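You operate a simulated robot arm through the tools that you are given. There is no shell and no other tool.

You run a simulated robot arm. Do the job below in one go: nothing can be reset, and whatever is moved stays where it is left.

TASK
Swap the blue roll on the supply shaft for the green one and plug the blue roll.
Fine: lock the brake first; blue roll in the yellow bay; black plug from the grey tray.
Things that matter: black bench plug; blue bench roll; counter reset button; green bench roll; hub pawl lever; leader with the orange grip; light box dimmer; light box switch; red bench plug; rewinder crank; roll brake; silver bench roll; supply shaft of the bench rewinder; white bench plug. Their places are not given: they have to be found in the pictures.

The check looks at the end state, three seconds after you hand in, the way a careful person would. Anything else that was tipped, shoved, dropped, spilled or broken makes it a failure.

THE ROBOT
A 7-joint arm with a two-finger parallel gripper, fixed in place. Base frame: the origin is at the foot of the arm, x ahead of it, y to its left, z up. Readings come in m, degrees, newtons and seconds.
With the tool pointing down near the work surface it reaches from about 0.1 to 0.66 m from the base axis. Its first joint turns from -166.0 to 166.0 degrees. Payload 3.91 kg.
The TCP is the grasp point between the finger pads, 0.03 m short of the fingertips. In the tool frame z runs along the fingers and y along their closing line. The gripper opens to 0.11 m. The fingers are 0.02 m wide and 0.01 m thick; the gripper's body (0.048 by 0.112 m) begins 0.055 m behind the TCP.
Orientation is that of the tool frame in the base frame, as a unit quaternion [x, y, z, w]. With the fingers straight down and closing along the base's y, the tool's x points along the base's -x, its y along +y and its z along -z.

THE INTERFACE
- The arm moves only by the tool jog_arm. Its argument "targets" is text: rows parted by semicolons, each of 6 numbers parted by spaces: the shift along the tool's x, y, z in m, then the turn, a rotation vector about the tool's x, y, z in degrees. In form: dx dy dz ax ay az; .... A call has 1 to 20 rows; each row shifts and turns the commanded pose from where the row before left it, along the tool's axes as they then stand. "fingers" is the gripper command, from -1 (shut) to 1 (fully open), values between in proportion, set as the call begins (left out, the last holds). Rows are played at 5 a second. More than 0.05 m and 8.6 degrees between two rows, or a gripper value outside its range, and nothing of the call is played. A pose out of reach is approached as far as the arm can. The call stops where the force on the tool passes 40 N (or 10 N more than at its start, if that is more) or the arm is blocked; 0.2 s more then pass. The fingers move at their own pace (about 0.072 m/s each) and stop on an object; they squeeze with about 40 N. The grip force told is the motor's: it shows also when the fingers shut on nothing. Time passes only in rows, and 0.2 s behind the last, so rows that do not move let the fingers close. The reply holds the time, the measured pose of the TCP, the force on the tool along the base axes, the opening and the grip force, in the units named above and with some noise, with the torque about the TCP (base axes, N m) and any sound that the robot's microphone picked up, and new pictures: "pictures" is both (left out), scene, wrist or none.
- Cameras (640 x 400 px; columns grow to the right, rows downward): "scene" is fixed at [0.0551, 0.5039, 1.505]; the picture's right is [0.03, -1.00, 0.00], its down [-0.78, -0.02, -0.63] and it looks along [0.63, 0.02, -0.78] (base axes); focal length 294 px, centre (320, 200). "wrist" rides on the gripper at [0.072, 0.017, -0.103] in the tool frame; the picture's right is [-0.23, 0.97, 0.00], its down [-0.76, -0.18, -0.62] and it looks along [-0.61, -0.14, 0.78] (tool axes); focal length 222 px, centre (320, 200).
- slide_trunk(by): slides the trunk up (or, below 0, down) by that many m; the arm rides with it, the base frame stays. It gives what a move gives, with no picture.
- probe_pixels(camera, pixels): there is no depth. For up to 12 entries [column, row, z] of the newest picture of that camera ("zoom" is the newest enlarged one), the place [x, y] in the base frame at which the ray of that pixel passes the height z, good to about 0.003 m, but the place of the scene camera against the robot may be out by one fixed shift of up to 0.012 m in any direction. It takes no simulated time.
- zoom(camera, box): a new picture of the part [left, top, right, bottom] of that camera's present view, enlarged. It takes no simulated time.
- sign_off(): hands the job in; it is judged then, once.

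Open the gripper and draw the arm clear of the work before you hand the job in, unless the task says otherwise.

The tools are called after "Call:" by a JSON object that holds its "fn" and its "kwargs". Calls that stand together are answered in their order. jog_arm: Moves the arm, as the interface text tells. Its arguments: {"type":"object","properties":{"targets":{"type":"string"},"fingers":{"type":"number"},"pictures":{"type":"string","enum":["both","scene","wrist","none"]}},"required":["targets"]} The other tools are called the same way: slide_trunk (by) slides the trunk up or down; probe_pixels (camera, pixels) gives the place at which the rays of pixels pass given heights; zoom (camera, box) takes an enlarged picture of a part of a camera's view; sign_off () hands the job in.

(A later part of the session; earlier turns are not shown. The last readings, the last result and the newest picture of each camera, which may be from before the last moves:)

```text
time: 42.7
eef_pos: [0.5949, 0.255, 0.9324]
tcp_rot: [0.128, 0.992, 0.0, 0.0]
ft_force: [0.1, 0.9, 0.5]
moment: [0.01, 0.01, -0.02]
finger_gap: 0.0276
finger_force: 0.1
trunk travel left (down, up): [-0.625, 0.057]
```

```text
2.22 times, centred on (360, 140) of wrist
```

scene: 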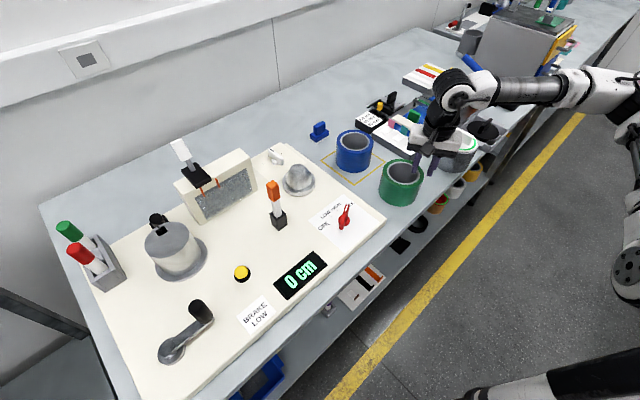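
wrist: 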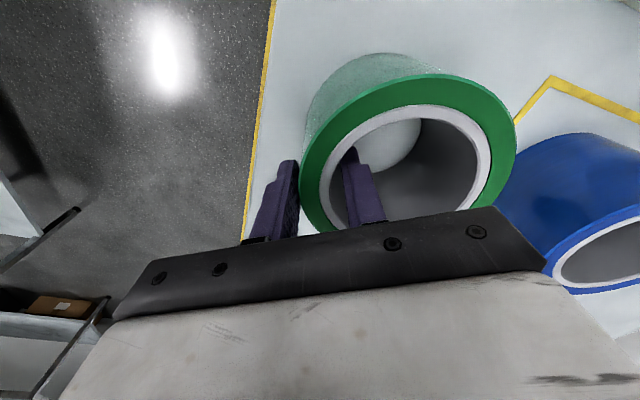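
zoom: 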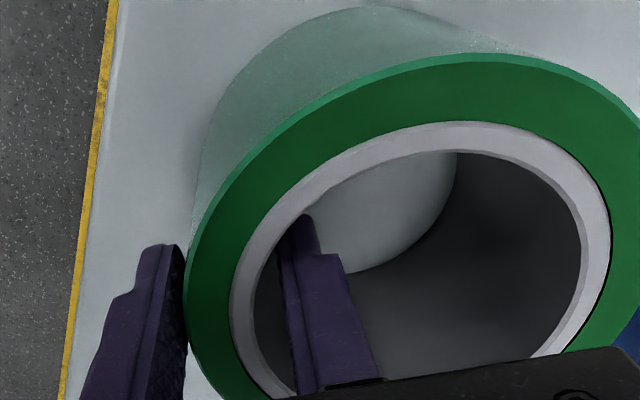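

The wall sits closer to the outer finger. I shift 2.5 mm to tool -y to centre, then close.

Call:
{"fn": "jog_arm", "kwargs": {"targets": "0 -0.0025 0 0 0 0; 0 0 0 0 0 0", "pictures": "none"}}

Call:
{"fn": "jog_arm", "kwargs": {"targets": "0 0 0 0 0 0; 0 0 0 0 0 0; 0 0 0 0 0 0; 0 0 0 0 0 0", "fingers": -1}}

```text
time: 43.3
eef_pos: [0.5944, 0.2504, 0.9327]
tcp_rot: [0.128, 0.992, 0.001, -0.001]
ft_force: [-0.8, -0.1, 0.5]
moment: [0.02, -0.02, 0.02]
finger_gap: 0.0276
finger_force: 0.1
trunk travel left (down, up): [-0.625, 0.057]
```

```text
time: 44.3
eef_pos: [0.5949, 0.2501, 0.9332]
tcp_rot: [0.128, 0.992, 0.0, 0.0]
ft_force: [-2.0, -0.2, -0.4]
moment: [-0.14, -0.15, 0.0]
finger_gap: 0.0179
finger_force: 39.9
trunk travel left (down, up): [-0.625, 0.057]
```

scene: 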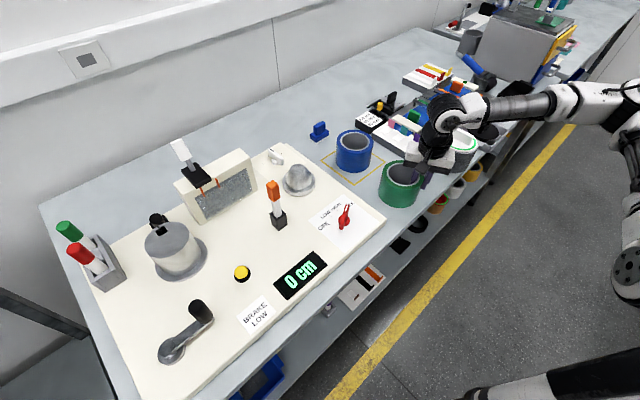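
wrist: 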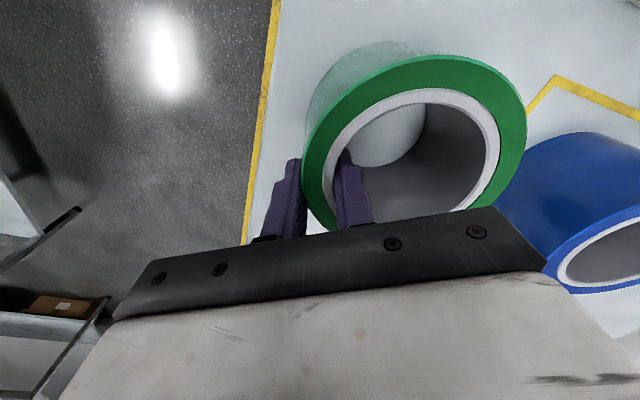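

The green wall is gripped (17.9 mm). I lift it 0.145 m.

Call:
{"fn": "jog_arm", "kwargs": {"targets": "0 0 -0.01 0 0 0; 0 0 -0.02 0 0 0; 0 0 -0.03 0 0 0; 0 0 -0.03 0 0 0; 0 0 -0.03 0 0 0; 0 0 -0.025 0 0 0; 0 0 0 0 0 0"}}

Call:
{"fn": "zoom", "kwargs": {"camera": "wrist", "box": [240, 30, 560, 230]}}

Call:
{"fn": "zoom", "kwargs": {"camera": "scene", "box": [340, 80, 480, 200]}}

```text
time: 45.9
eef_pos: [0.5956, 0.2507, 1.0795]
tcp_rot: [0.128, 0.992, 0.0, 0.0]
ft_force: [0.0, 0.5, -4.9]
moment: [-0.21, 0.05, -0.03]
finger_gap: 0.0181
finger_force: 40.2
trunk travel left (down, up): [-0.625, 0.057]
```

scene: 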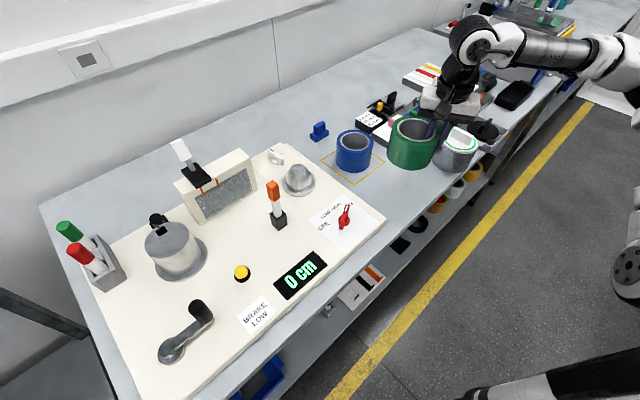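
wrist: 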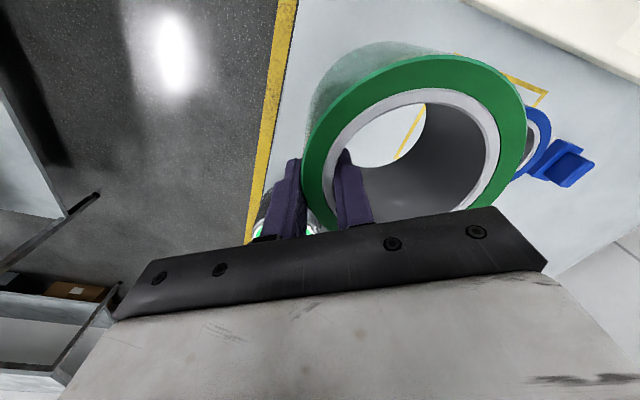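

```text
2.00 times, centred on (400, 130) of wrist
```

zoom: 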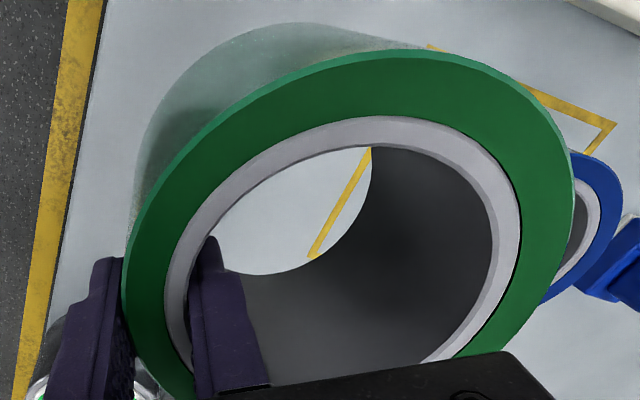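

```text
3.33 times, centred on (410, 140) of scene
```

zoom: 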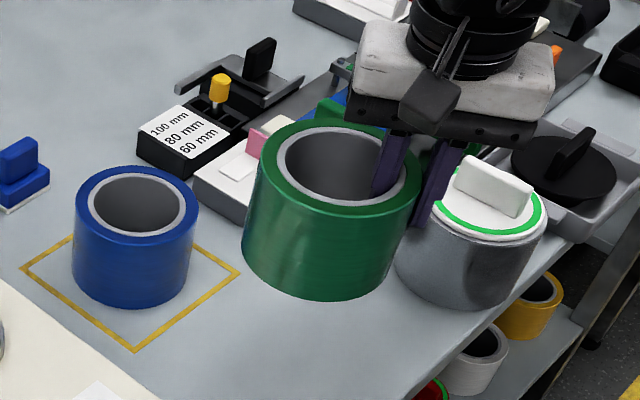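

The green roll hangs free at about 5 N. Its axis is about 46 mm from the tool along tool +y; I carry it over to the shaft axis (0.5975, 0.571) at this height.

Call:
{"fn": "jog_arm", "kwargs": {"targets": "0.00765 0.02642 0 0 0 0; 0.00765 0.02642 0 0 0 0; 0.00765 0.02642 0 0 0 0; 0.00765 0.02642 0 0 0 0; 0.00765 0.02642 0 0 0 0; 0.00765 0.02642 0 0 0 0; 0.00765 0.02642 0 0 0 0; 0.00765 0.02642 0 0 0 0; 0.00765 0.02642 0 0 0 0; 0.00765 0.02642 0 0 0 0; 0 0 0 0 0 0; 0 0 0 0 0 0"}}

Call:
{"fn": "zoom", "kwargs": {"camera": "wrist", "box": [240, 30, 560, 230]}}

Call:
{"fn": "zoom", "kwargs": {"camera": "scene", "box": [240, 90, 360, 210]}}

```text
time: 48.5
eef_pos: [0.5855, 0.525, 1.0762]
tcp_rot: [0.128, 0.992, 0.0, 0.0]
ft_force: [0.1, 0.1, -5.2]
moment: [-0.21, 0.08, 0.03]
finger_gap: 0.0176
finger_force: 40.3
trunk travel left (down, up): [-0.625, 0.057]
```

scene: 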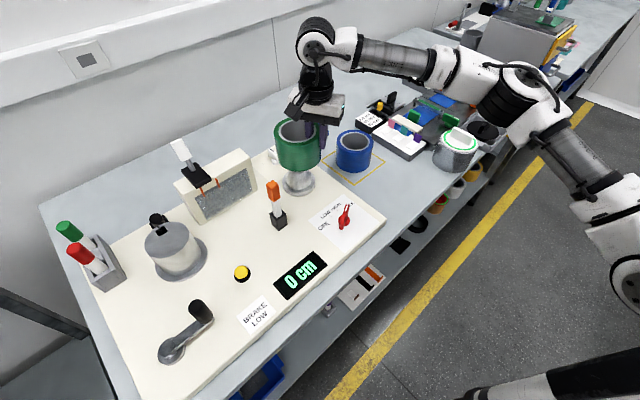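
wrist: 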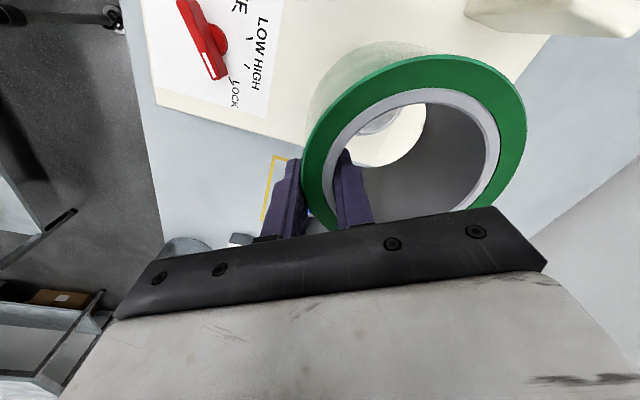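

```text
2.00 times, centred on (400, 130) of wrist
```

zoom: 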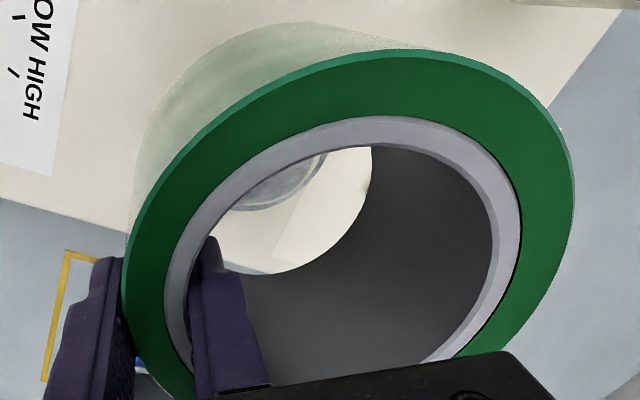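

```text
3.33 times, centred on (300, 150) of scene
```

zoom: 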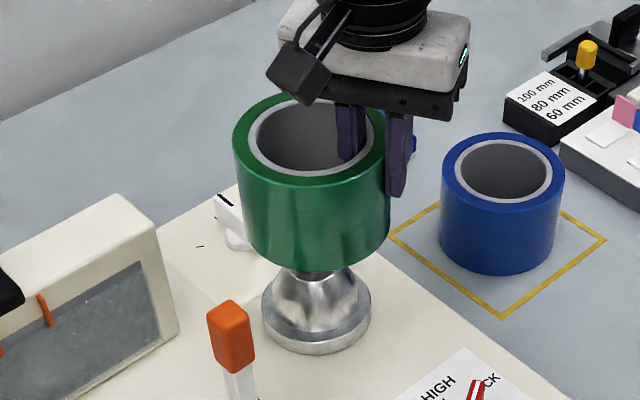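

Compared with the blue roll when it was just lifted straight off, the green roll sits about 5 mm too far to -y and 4 mm short in x. I correct that and lower 35 mm toward the cone's tip.

Call:
{"fn": "jog_arm", "kwargs": {"targets": "-0.0026 0.0058 0 0 0 0; 0 0 0.015 0 0 0; 0 0 0.01 0 0 0; 0 0 0.01 0 0 0; 0 0 0 0 0 0; 0 0 0 0 0 0"}}

Call:
{"fn": "zoom", "kwargs": {"camera": "scene", "box": [240, 90, 360, 210]}}

Call:
{"fn": "zoom", "kwargs": {"camera": "wrist", "box": [240, 30, 560, 230]}}

```text
time: 49.9
eef_pos: [0.5917, 0.5294, 1.0423]
tcp_rot: [0.128, 0.992, 0.0, 0.001]
ft_force: [-1.4, -1.3, -5.3]
moment: [-0.21, 0.07, -0.01]
finger_gap: 0.0176
finger_force: 40.3
trunk travel left (down, up): [-0.625, 0.057]
```

scene: 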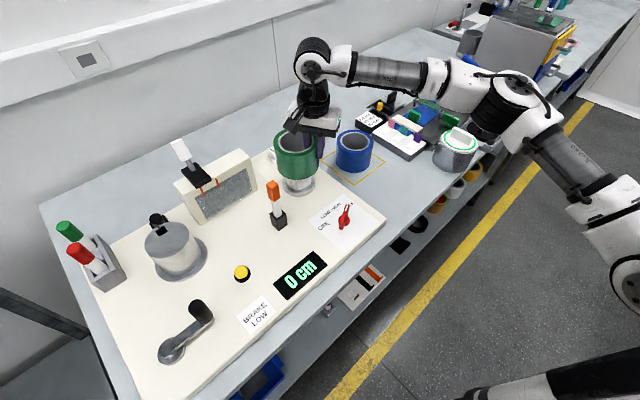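
wrist: 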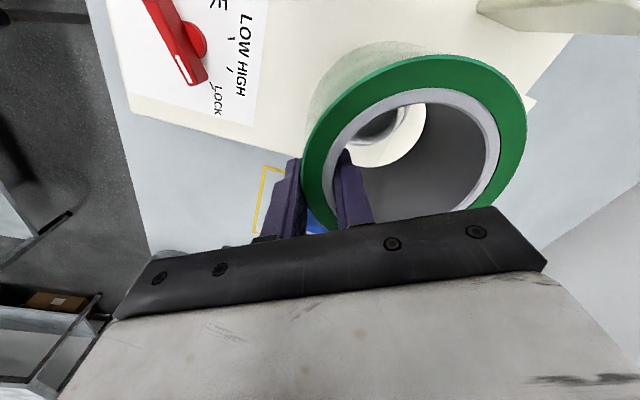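

```text
3.33 times, centred on (300, 150) of scene
```

zoom: 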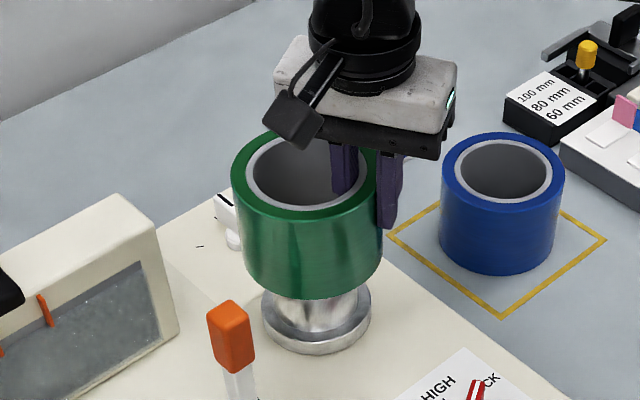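

```text
2.00 times, centred on (400, 130) of wrist
```

zoom: 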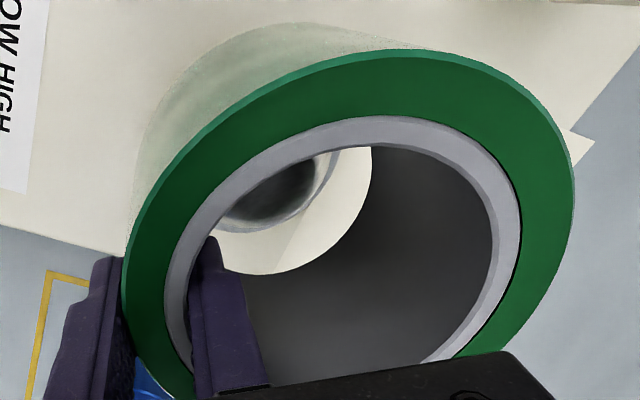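

The green roll is now coaxial with the hub in both measures (rim column 307 as expected). I lower slowly over the cone with force watch.

Call:
{"fn": "jog_arm", "kwargs": {"targets": "0 0 0.006 0 0 0; 0 0 0.006 0 0 0; 0 0 0.006 0 0 0; 0 0 0.006 0 0 0; 0 0 0.006 0 0 0; 0 0 0 0 0 0"}}

Call:
{"fn": "zoom", "kwargs": {"camera": "scene", "box": [240, 90, 360, 210]}}

Call:
{"fn": "zoom", "kwargs": {"camera": "wrist", "box": [240, 30, 560, 230]}}

```text
time: 51.3
eef_pos: [0.5923, 0.5295, 1.0132]
tcp_rot: [0.127, 0.992, 0.0, -0.001]
ft_force: [-0.7, -0.7, -5.8]
moment: [-0.23, 0.08, 0.02]
finger_gap: 0.0179
finger_force: 40.1
trunk travel left (down, up): [-0.625, 0.057]
```

scene: 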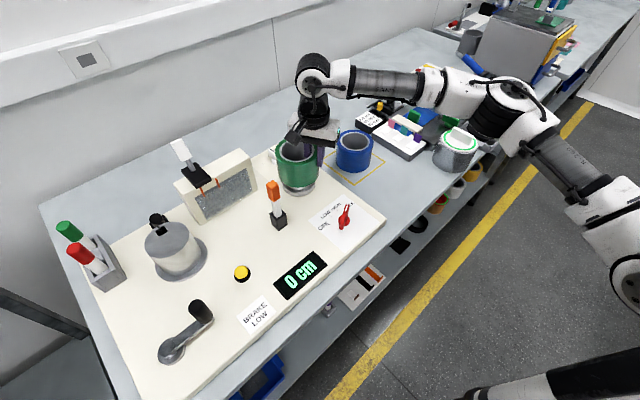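
wrist: 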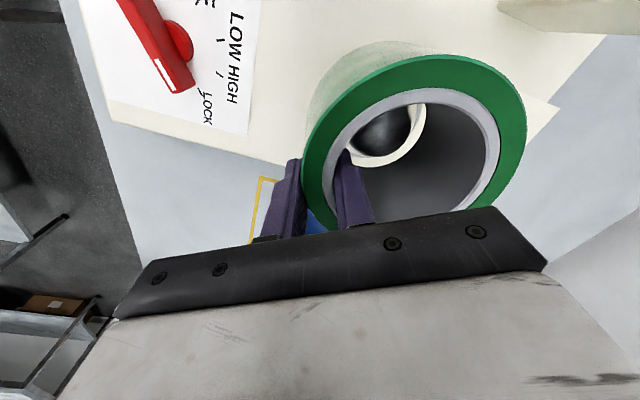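

```text
3.33 times, centred on (300, 150) of scene
```

zoom: 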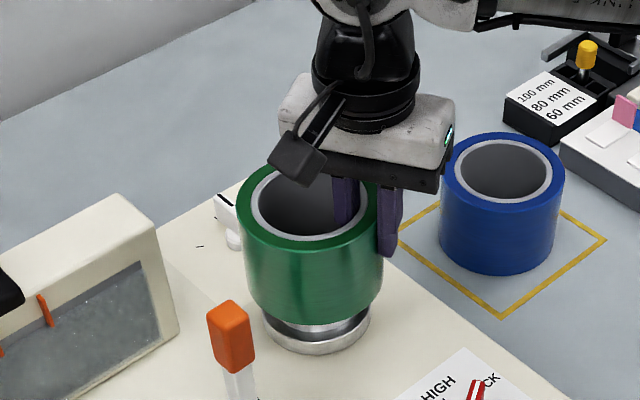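

```text
2.00 times, centred on (400, 130) of wrist
```

zoom: 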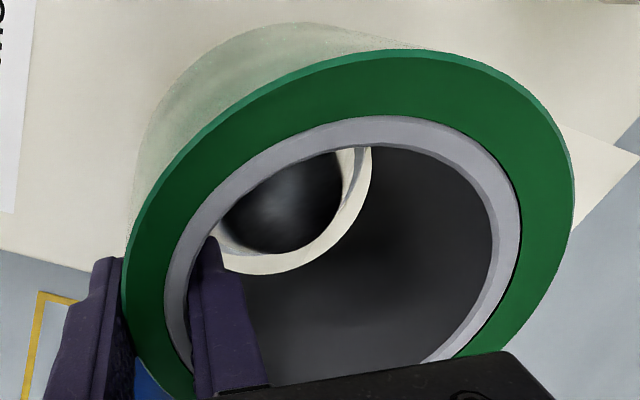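

No contact yet and the dome shows centred in the hole. I keep lowering in 5 mm steps.

Call:
{"fn": "jog_arm", "kwargs": {"targets": "0 0 0.005 0 0 0; 0 0 0.005 0 0 0; 0 0 0.005 0 0 0; 0 0 0.005 0 0 0; 0 0 0 0 0 0", "pictures": "wrist"}}

```text
time: 52.5
eef_pos: [0.5898, 0.5309, 0.9934]
tcp_rot: [0.129, 0.992, 0.0, 0.0]
ft_force: [0.4, 0.1, -5.3]
moment: [-0.23, 0.07, -0.03]
finger_gap: 0.0176
finger_force: 40.4
trunk travel left (down, up): [-0.625, 0.057]
```

wrist: 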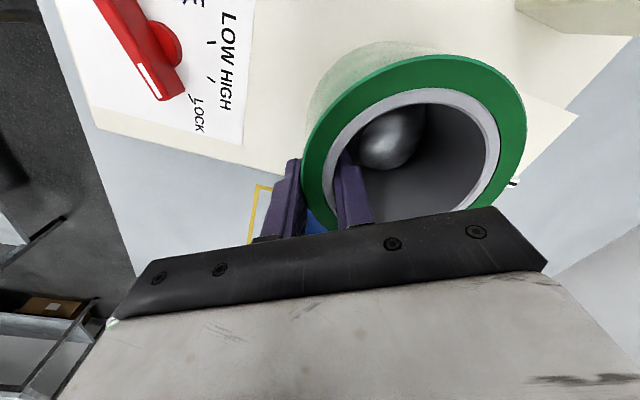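

Still no contact at TCP z 0.993; the seat is expected near 0.981. I go on in 3 mm steps.

Call:
{"fn": "jog_arm", "kwargs": {"targets": "0 0 0.003 0 0 0; 0 0 0.003 0 0 0; 0 0 0.003 0 0 0; 0 0 0.003 0 0 0; 0 0 0 0 0 0"}}

Call:
{"fn": "zoom", "kwargs": {"camera": "scene", "box": [240, 90, 360, 210]}}

Call:
{"fn": "zoom", "kwargs": {"camera": "wrist", "box": [240, 30, 560, 230]}}

```text
time: 53.7
eef_pos: [0.5921, 0.5307, 0.9803]
tcp_rot: [0.128, 0.992, 0.0, 0.0]
ft_force: [0.5, 0.5, -2.8]
moment: [-0.17, -0.01, 0.01]
finger_gap: 0.0181
finger_force: 39.5
trunk travel left (down, up): [-0.625, 0.057]
```

scene: 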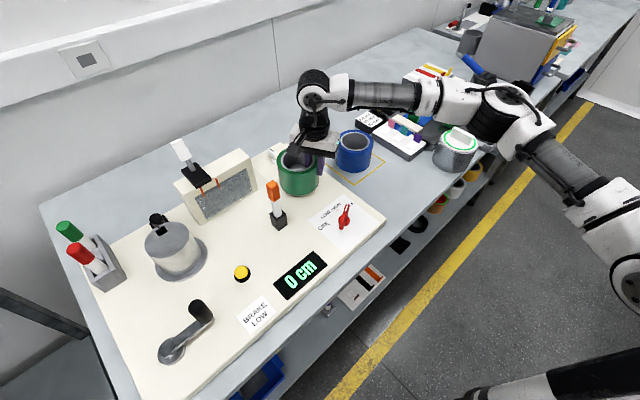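
wrist: 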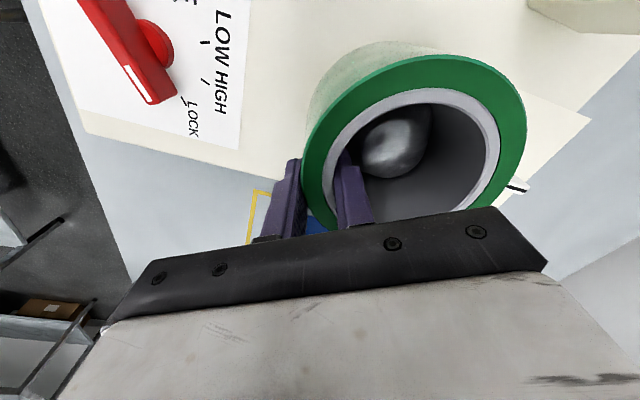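

```text
3.33 times, centred on (300, 150) of scene
```

zoom: 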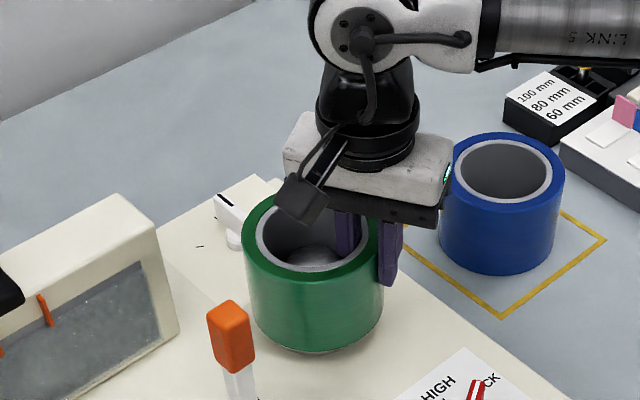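

```text
2.00 times, centred on (400, 130) of wrist
```

zoom: 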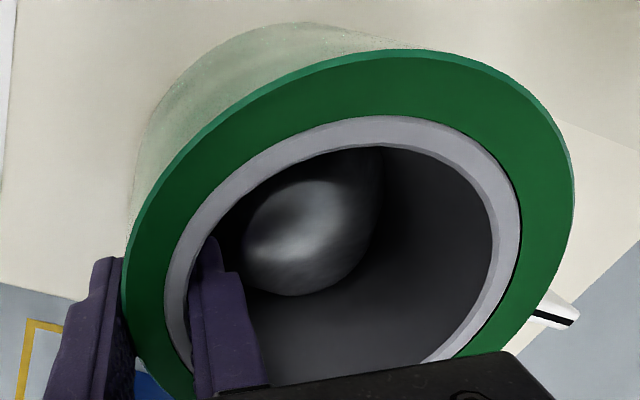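

The load fell from -5.3 to -2.8 N, so the base is beginning to touch the flange. I lower 4 mm more in small steps.

Call:
{"fn": "jog_arm", "kwargs": {"targets": "0 0 0.0015 0 0 0; 0 0 0.0015 0 0 0; 0 0 0.0015 0 0 0; 0 0 0 0 0 0", "pictures": "none"}}

```text
time: 54.7
eef_pos: [0.5899, 0.5292, 0.9789]
tcp_rot: [0.127, 0.992, 0.002, 0.002]
ft_force: [6.4, 7.5, 21.4]
moment: [0.33, -0.18, -0.11]
finger_gap: 0.0179
finger_force: 40.1
trunk travel left (down, up): [-0.625, 0.057]
```

A firm 21 N shows the roll seated at TCP 0.979. I open the fingers slightly to release and check it.

Call:
{"fn": "jog_arm", "kwargs": {"targets": "0 0 0 0 0 0; 0 0 0 0 0 0; 0 0 0 0 0 0", "fingers": -0.5}}

Call:
{"fn": "zoom", "kwargs": {"camera": "wrist", "box": [240, 30, 560, 230]}}

```text
time: 55.5
eef_pos: [0.5895, 0.5292, 0.9765]
tcp_rot: [0.129, 0.992, 0.0, 0.0]
ft_force: [0.1, -0.1, -0.1]
moment: [0.02, 0.05, 0.01]
finger_gap: 0.0274
finger_force: 0.1
trunk travel left (down, up): [-0.625, 0.057]
```

scene: 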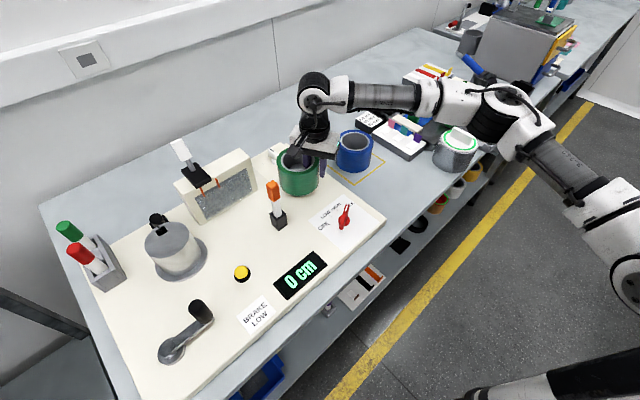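
wrist: 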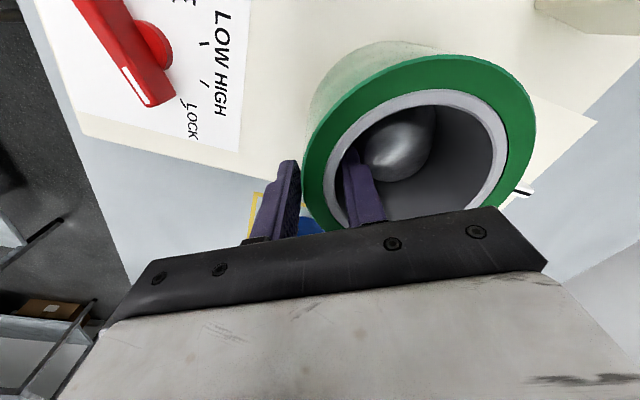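

```text
2.00 times, centred on (400, 130) of wrist
```

zoom: 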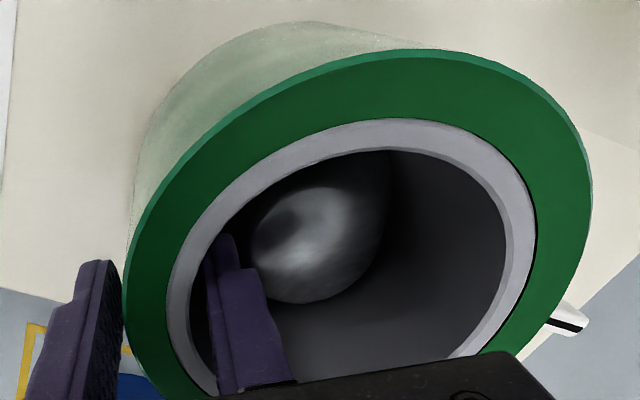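

Released with no residual force. I lift straight up 0.12 m and inspect the seated roll.

Call:
{"fn": "jog_arm", "kwargs": {"targets": "0 0 -0.01 0 0 0; 0 0 -0.02 0 0 0; 0 0 -0.03 0 0 0; 0 0 -0.03 0 0 0; 0 0 -0.03 0 0 0; 0 0 0 0 0 0"}}

Call:
{"fn": "zoom", "kwargs": {"camera": "scene", "box": [240, 110, 360, 210]}}

Call:
{"fn": "zoom", "kwargs": {"camera": "wrist", "box": [240, 30, 480, 220]}}

```text
time: 56.9
eef_pos: [0.5907, 0.5299, 1.0976]
tcp_rot: [0.128, 0.992, 0.0, 0.0]
ft_force: [-1.4, 1.0, 0.3]
moment: [0.0, 0.01, 0.01]
finger_gap: 0.0272
finger_force: 0.1
trunk travel left (down, up): [-0.625, 0.057]
```

scene: 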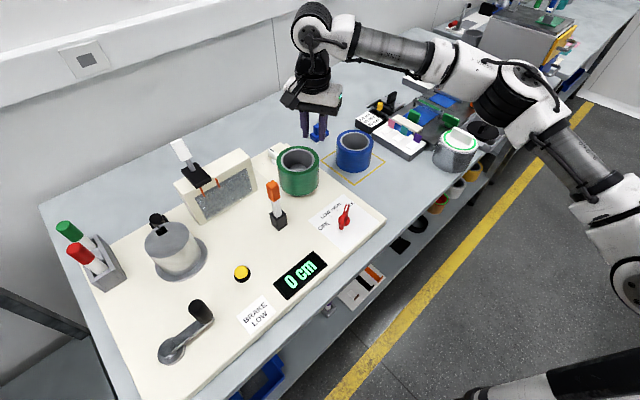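
wrist: 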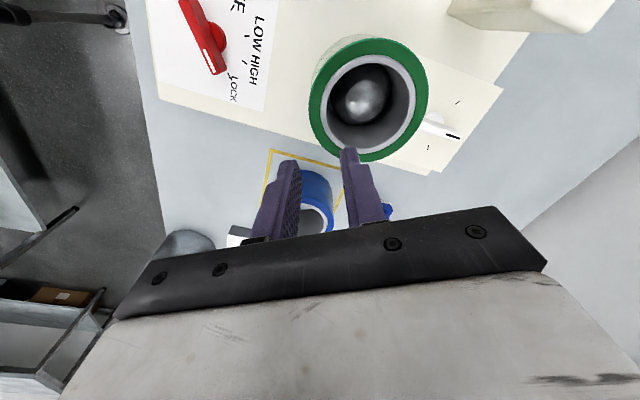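

```text
4.00 times, centred on (300, 160) of scene
```

zoom: 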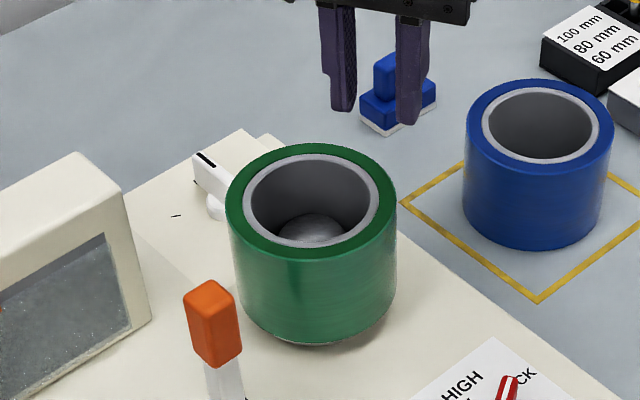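

```text
2.11 times, centred on (360, 125) of wrist
```

zoom: 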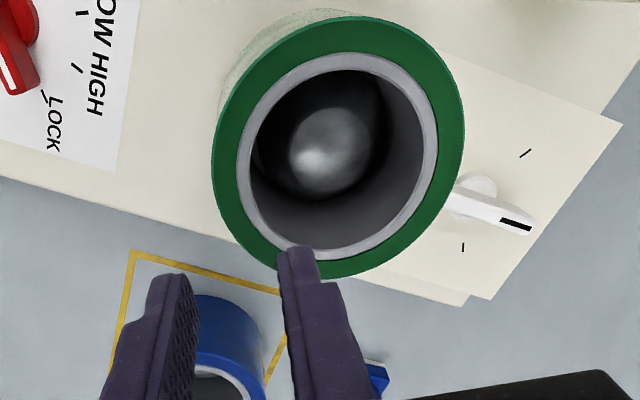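

The green roll looks seated like the blue one was. I zoom closer to check that it stands level on the flange.

Call:
{"fn": "zoom", "kwargs": {"camera": "scene", "box": [270, 138, 330, 200]}}

Call:
{"fn": "zoom", "kwargs": {"camera": "wrist", "box": [310, 30, 440, 170]}}

```text
6.45 times, centred on (300, 169) of scene
```

zoom: 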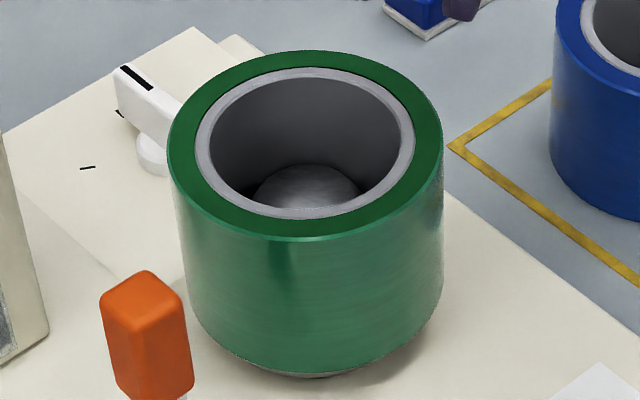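

```text
2.86 times, centred on (375, 100) of wrist
```

zoom: 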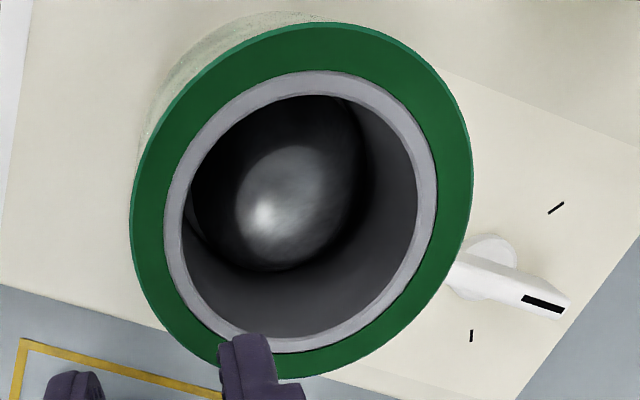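

The green roll sits level with the flange just showing, as before. Now the black plug in the grey tray: I move the arm over toward (0.74, -0.02) at safe height for a wrist view.

Call:
{"fn": "jog_arm", "kwargs": {"targets": "-0.02027 -0.0353 0 0 0 0; -0.02027 -0.0353 0 0 0 0; -0.02027 -0.0353 0 0 0 0; -0.02027 -0.0353 0 0 0 0; -0.02027 -0.0353 0 0 0 0; -0.02027 -0.0353 0 0 0 0; -0.02027 -0.0353 0 0 0 0; -0.02027 -0.0353 0 0 0 0; -0.02027 -0.0353 0 0 0 0; -0.02027 -0.0353 0 0 0 0; -0.02027 -0.0353 0 0 0 0; -0.02027 -0.0353 0 0 0 0; -0.02027 -0.0353 0 0 0 0; -0.02027 -0.0353 0 0 0 0; 0 0 0 0 0 0; 0 0 0 0 0 0"}}

Call:
{"fn": "zoom", "kwargs": {"camera": "wrist", "box": [180, 60, 500, 230]}}

Call:
{"fn": "zoom", "kwargs": {"camera": "scene", "box": [420, 70, 560, 180]}}

```text
time: 60.3
eef_pos: [0.7395, -0.0199, 1.0945]
tcp_rot: [0.128, 0.992, 0.001, 0.0]
ft_force: [0.4, 1.2, -0.5]
moment: [0.02, -0.04, 0.03]
finger_gap: 0.0273
finger_force: 0.1
trunk travel left (down, up): [-0.625, 0.057]
```

scene: 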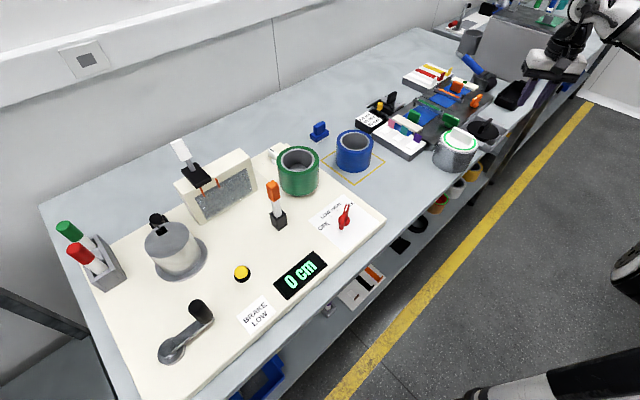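
wrist: 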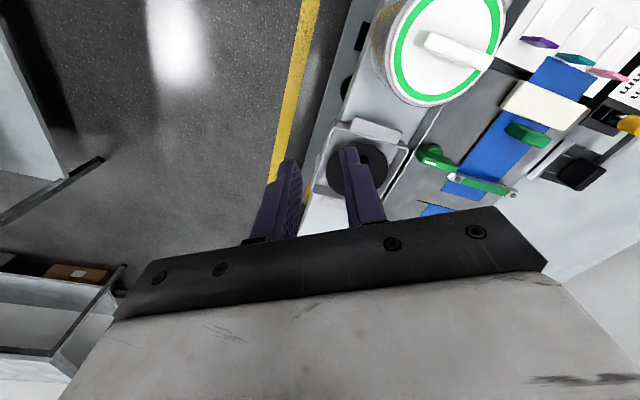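

```text
2.00 times, centred on (340, 145) of wrist
```

zoom: 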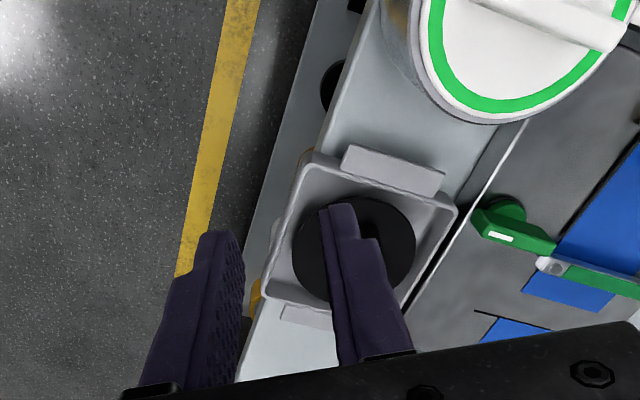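

```text
3.64 times, centred on (490, 125) of scene
```

zoom: 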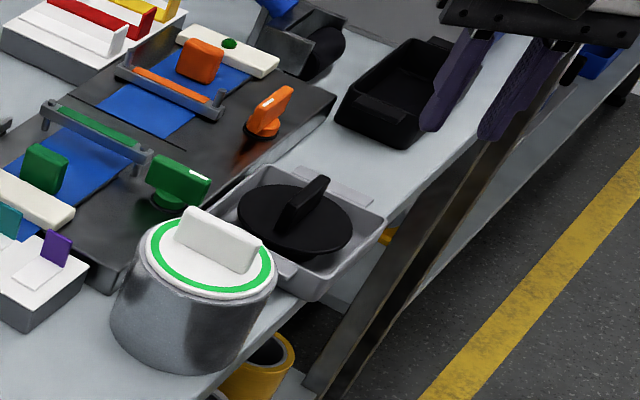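

The tray and black plug disc show at wrist (357,170), with the handle hidden by a finger. I probe its place and move a bit to uncover it.

Call:
{"fn": "probe_pixels", "kwargs": {"camera": "wrist", "pixels": [[357.5, 170, 0.88], [357.5, 170, 0.9], [333, 125, 0.9], [409, 150, 0.9], [312, 192, 0.9]]}}

Call:
{"fn": "probe_pixels", "kwargs": {"camera": "scene", "pixels": [[482.9, 131, 0.88], [482.9, 131, 0.9], [491, 119, 0.91], [484.5, 127.5, 0.91]]}}

Call:
{"fn": "zoom", "kwargs": {"camera": "scene", "box": [460, 105, 510, 145]}}

```text
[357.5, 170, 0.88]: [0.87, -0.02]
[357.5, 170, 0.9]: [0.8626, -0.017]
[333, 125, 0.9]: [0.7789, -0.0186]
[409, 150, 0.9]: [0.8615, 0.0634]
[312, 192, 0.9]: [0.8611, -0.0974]
```

```text
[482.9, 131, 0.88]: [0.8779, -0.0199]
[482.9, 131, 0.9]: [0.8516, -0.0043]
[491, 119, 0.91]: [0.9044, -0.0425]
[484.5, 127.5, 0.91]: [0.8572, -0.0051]
```

```text
10.00 times, centred on (485, 125) of scene
```

zoom: 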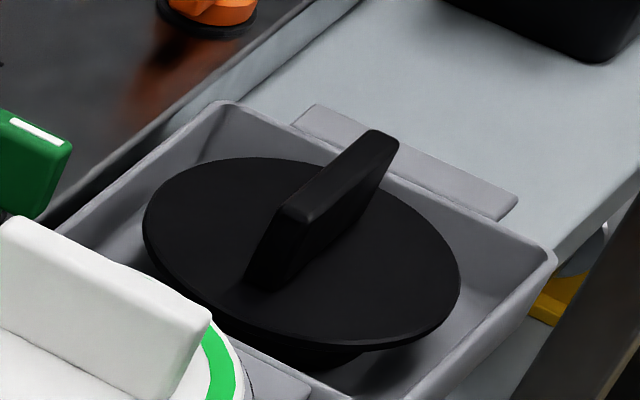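

Both cameras agree on the plug disc centre at about (0.870, -0.021, z 0.88); its handle runs along about -45°. I turn the hand 30° so the fingers will close across the handle, and move halfway there.

Call:
{"fn": "jog_arm", "kwargs": {"targets": "0 0 0 0 0 7.6; 0 0 0 0 0 7.6; 0 0 0 0 0 7.6; 0 0 0 0 0 7.5; -0.02 0.02 0 0 0 0; -0.02 0.02 0 0 0 0; 0 0 0 0 0 0; 0 0 0 0 0 0", "fingers": 0.1}}

Call:
{"fn": "zoom", "kwargs": {"camera": "wrist", "box": [180, 60, 500, 230]}}

```text
time: 62.1
eef_pos: [0.7979, -0.0189, 1.0973]
tcp_rot: [0.383, 0.924, 0.001, 0.0]
ft_force: [-0.4, -0.1, -0.7]
moment: [0.01, 0.02, -0.03]
finger_gap: 0.0607
finger_force: 0.0
trunk travel left (down, up): [-0.625, 0.057]
```

scene: 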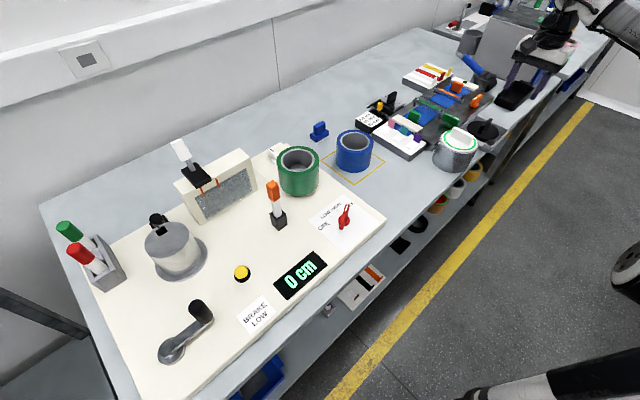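
wrist: 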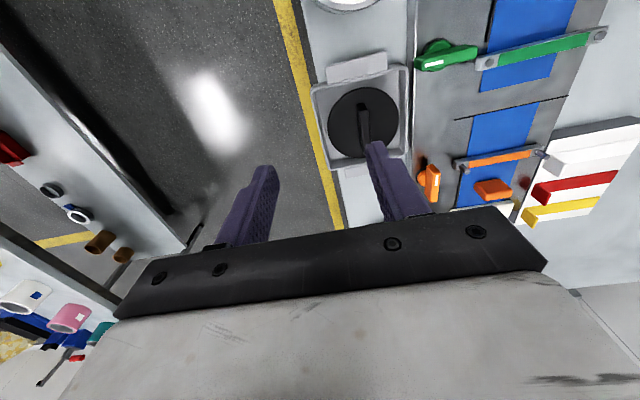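

```text
2.00 times, centred on (340, 145) of wrist
```

zoom: 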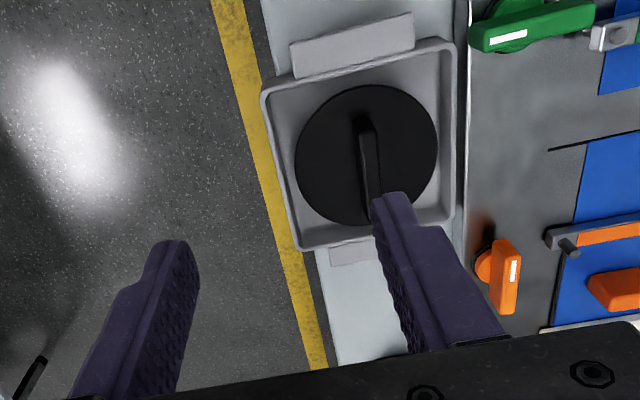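

The plug is clear in view: disc centre at wrist (363.5,122.5), handle nearly in line with tool x. I probe it.

Call:
{"fn": "probe_pixels", "kwargs": {"camera": "wrist", "pixels": [[363.5, 122.5, 0.88], [363.5, 122.5, 0.89], [363.5, 122.5, 0.9], [362.5, 104, 0.92], [367, 145, 0.92], [362.5, 104, 0.91], [367, 145, 0.91], [327.5, 122.5, 0.885], [399, 122.5, 0.885]]}}

```text
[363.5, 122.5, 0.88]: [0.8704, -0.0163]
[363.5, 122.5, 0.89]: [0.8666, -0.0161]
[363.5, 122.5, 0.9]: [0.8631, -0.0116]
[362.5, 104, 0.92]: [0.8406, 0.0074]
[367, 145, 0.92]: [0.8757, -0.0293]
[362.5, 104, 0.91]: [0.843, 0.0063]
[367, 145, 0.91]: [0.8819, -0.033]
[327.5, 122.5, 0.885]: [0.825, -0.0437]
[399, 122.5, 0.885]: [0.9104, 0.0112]
```

The plug centre is (0.867, -0.018), disc top about 0.89, handle along -46°. I lower to z 1.0 here and then move over it, seeing whether it is within reach with the tool straight down.

Call:
{"fn": "jog_arm", "kwargs": {"targets": "0 0 0.04 0 0 0; 0 0 0.04 0 0 0; 0 0 0.02 0 0 0; -0.016 0.0165 0 0 0 0; -0.016 0.0165 0 0 0 0; -0.0161 0.0165 0 0 0 0; 0 0 0 0 0 0; 0 0 0 0 0 0"}}

Call:
{"fn": "zoom", "kwargs": {"camera": "wrist", "box": [200, 60, 480, 230]}}

Call:
{"fn": "zoom", "kwargs": {"camera": "scene", "box": [430, 60, 570, 180]}}

```text
time: 63.9
eef_pos: [0.8646, -0.0191, 0.9971]
tcp_rot: [0.383, 0.924, 0.0, 0.0]
ft_force: [-0.8, 0.2, 0.6]
moment: [-0.02, -0.01, -0.01]
finger_gap: 0.0604
finger_force: 0.1
trunk travel left (down, up): [-0.625, 0.057]
```

scene: 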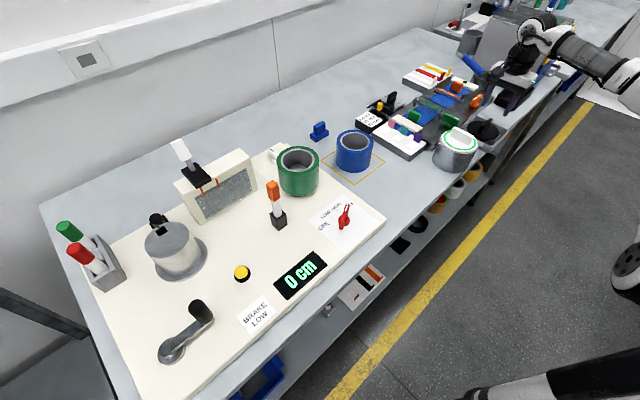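
wrist: 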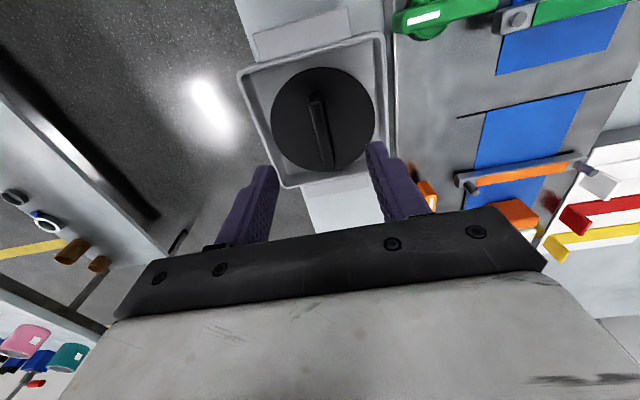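

```text
2.29 times, centred on (340, 145) of wrist
```

zoom: 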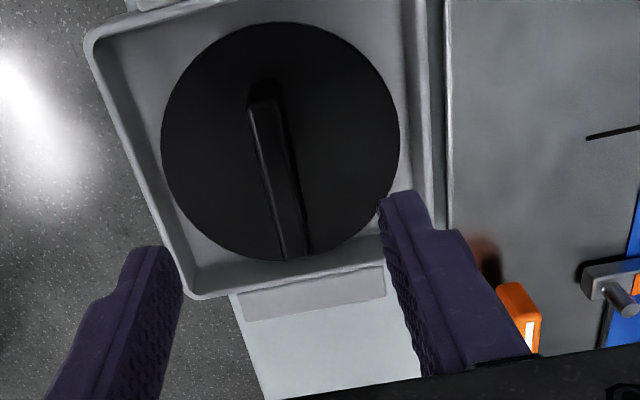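

```text
3.33 times, centred on (500, 120) of scene
```

zoom: 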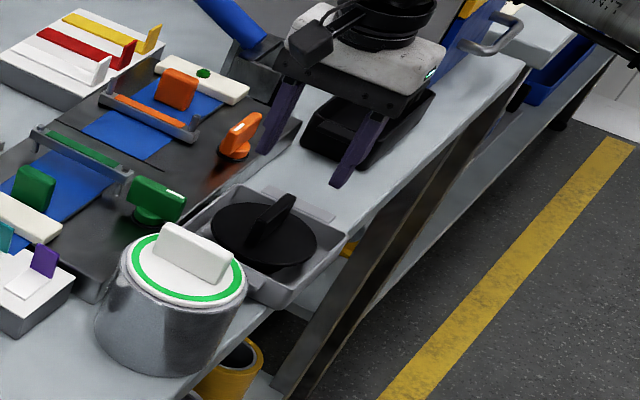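

Within reach; the handle centre shows at wrist (323,132), nearly on the tool axis. I shift 2 mm and go down 60 mm toward the handle.

Call:
{"fn": "jog_arm", "kwargs": {"targets": "0 0.002 0.02 0 0 0; 0 0 0.02 0 0 0; 0 0 0.02 0 0 0; 0 0 0 0 0 0"}}

Call:
{"fn": "zoom", "kwargs": {"camera": "wrist", "box": [200, 60, 480, 230]}}

Call:
{"fn": "zoom", "kwargs": {"camera": "scene", "box": [450, 90, 530, 160]}}

```text
time: 64.9
eef_pos: [0.8673, -0.0177, 0.9376]
tcp_rot: [0.382, 0.924, 0.001, 0.0]
ft_force: [0.4, -0.3, 1.2]
moment: [0.0, -0.02, 0.03]
finger_gap: 0.0606
finger_force: 0.0
trunk travel left (down, up): [-0.625, 0.057]
```

scene: 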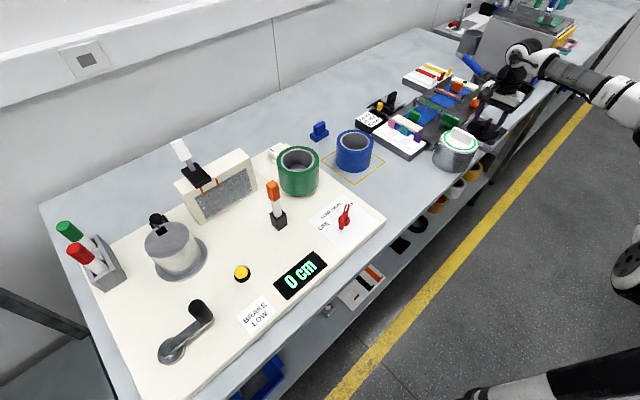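
wrist: 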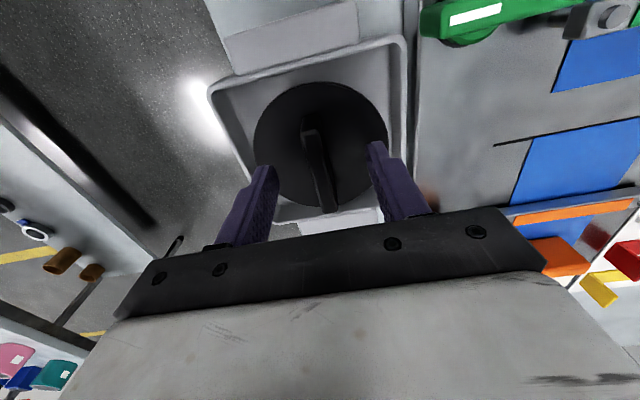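

```text
2.29 times, centred on (340, 145) of wrist
```

zoom: 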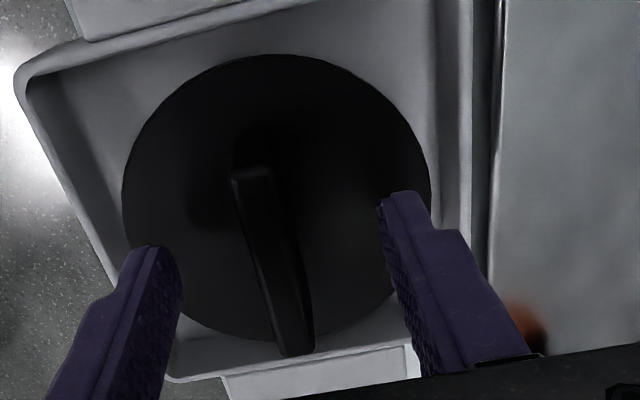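

```text
5.71 times, centred on (490, 125) of scene
```

zoom: 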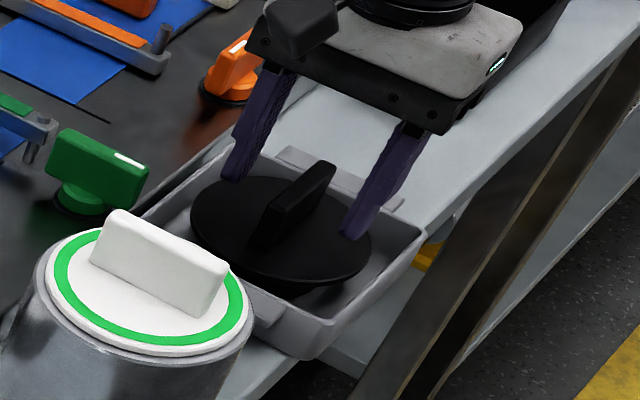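

The handle lies midway between the fingers. I lower in 4 mm steps, watching for the disc.

Call:
{"fn": "jog_arm", "kwargs": {"targets": "0 0 0.005 0 0 0; 0 0 0.005 0 0 0; 0 0 0.004 0 0 0; 0 0 0 0 0 0"}}

Call:
{"fn": "zoom", "kwargs": {"camera": "wrist", "box": [200, 60, 480, 230]}}

Call:
{"fn": "zoom", "kwargs": {"camera": "scene", "box": [450, 90, 530, 160]}}

```text
time: 65.9
eef_pos: [0.8684, -0.0169, 0.9226]
tcp_rot: [0.383, 0.924, 0.001, 0.001]
ft_force: [0.5, -0.4, 0.3]
moment: [0.0, -0.01, -0.05]
finger_gap: 0.0606
finger_force: 0.0
trunk travel left (down, up): [-0.625, 0.057]
```

scene: 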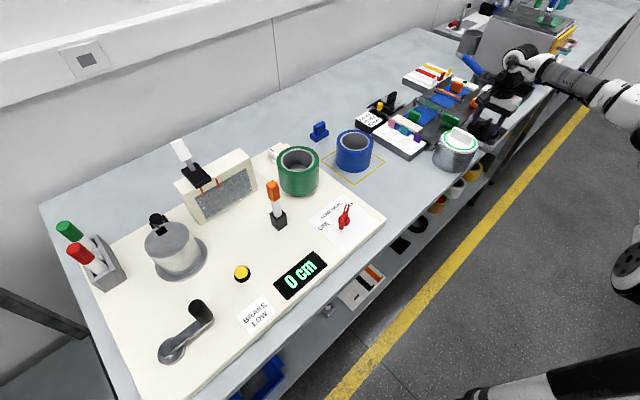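
wrist: 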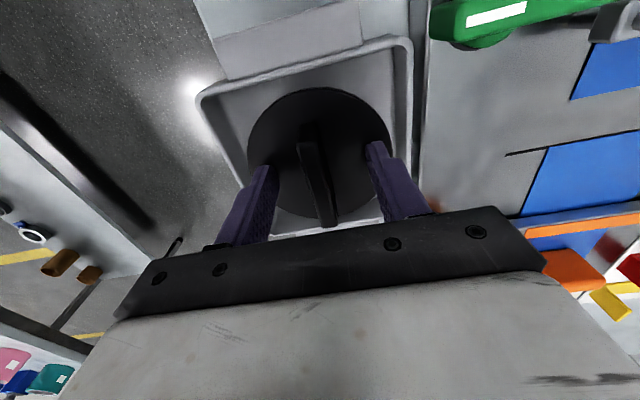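

```text
2.29 times, centred on (340, 145) of wrist
```

zoom: 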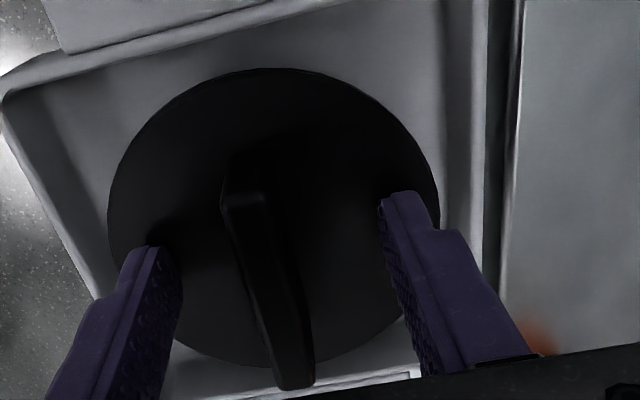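

```text
5.71 times, centred on (490, 125) of scene
```

zoom: 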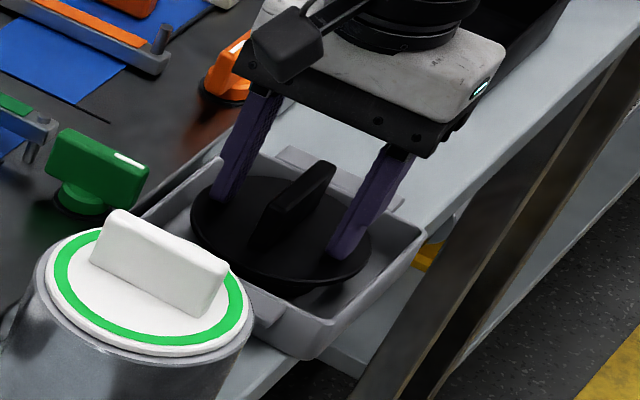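

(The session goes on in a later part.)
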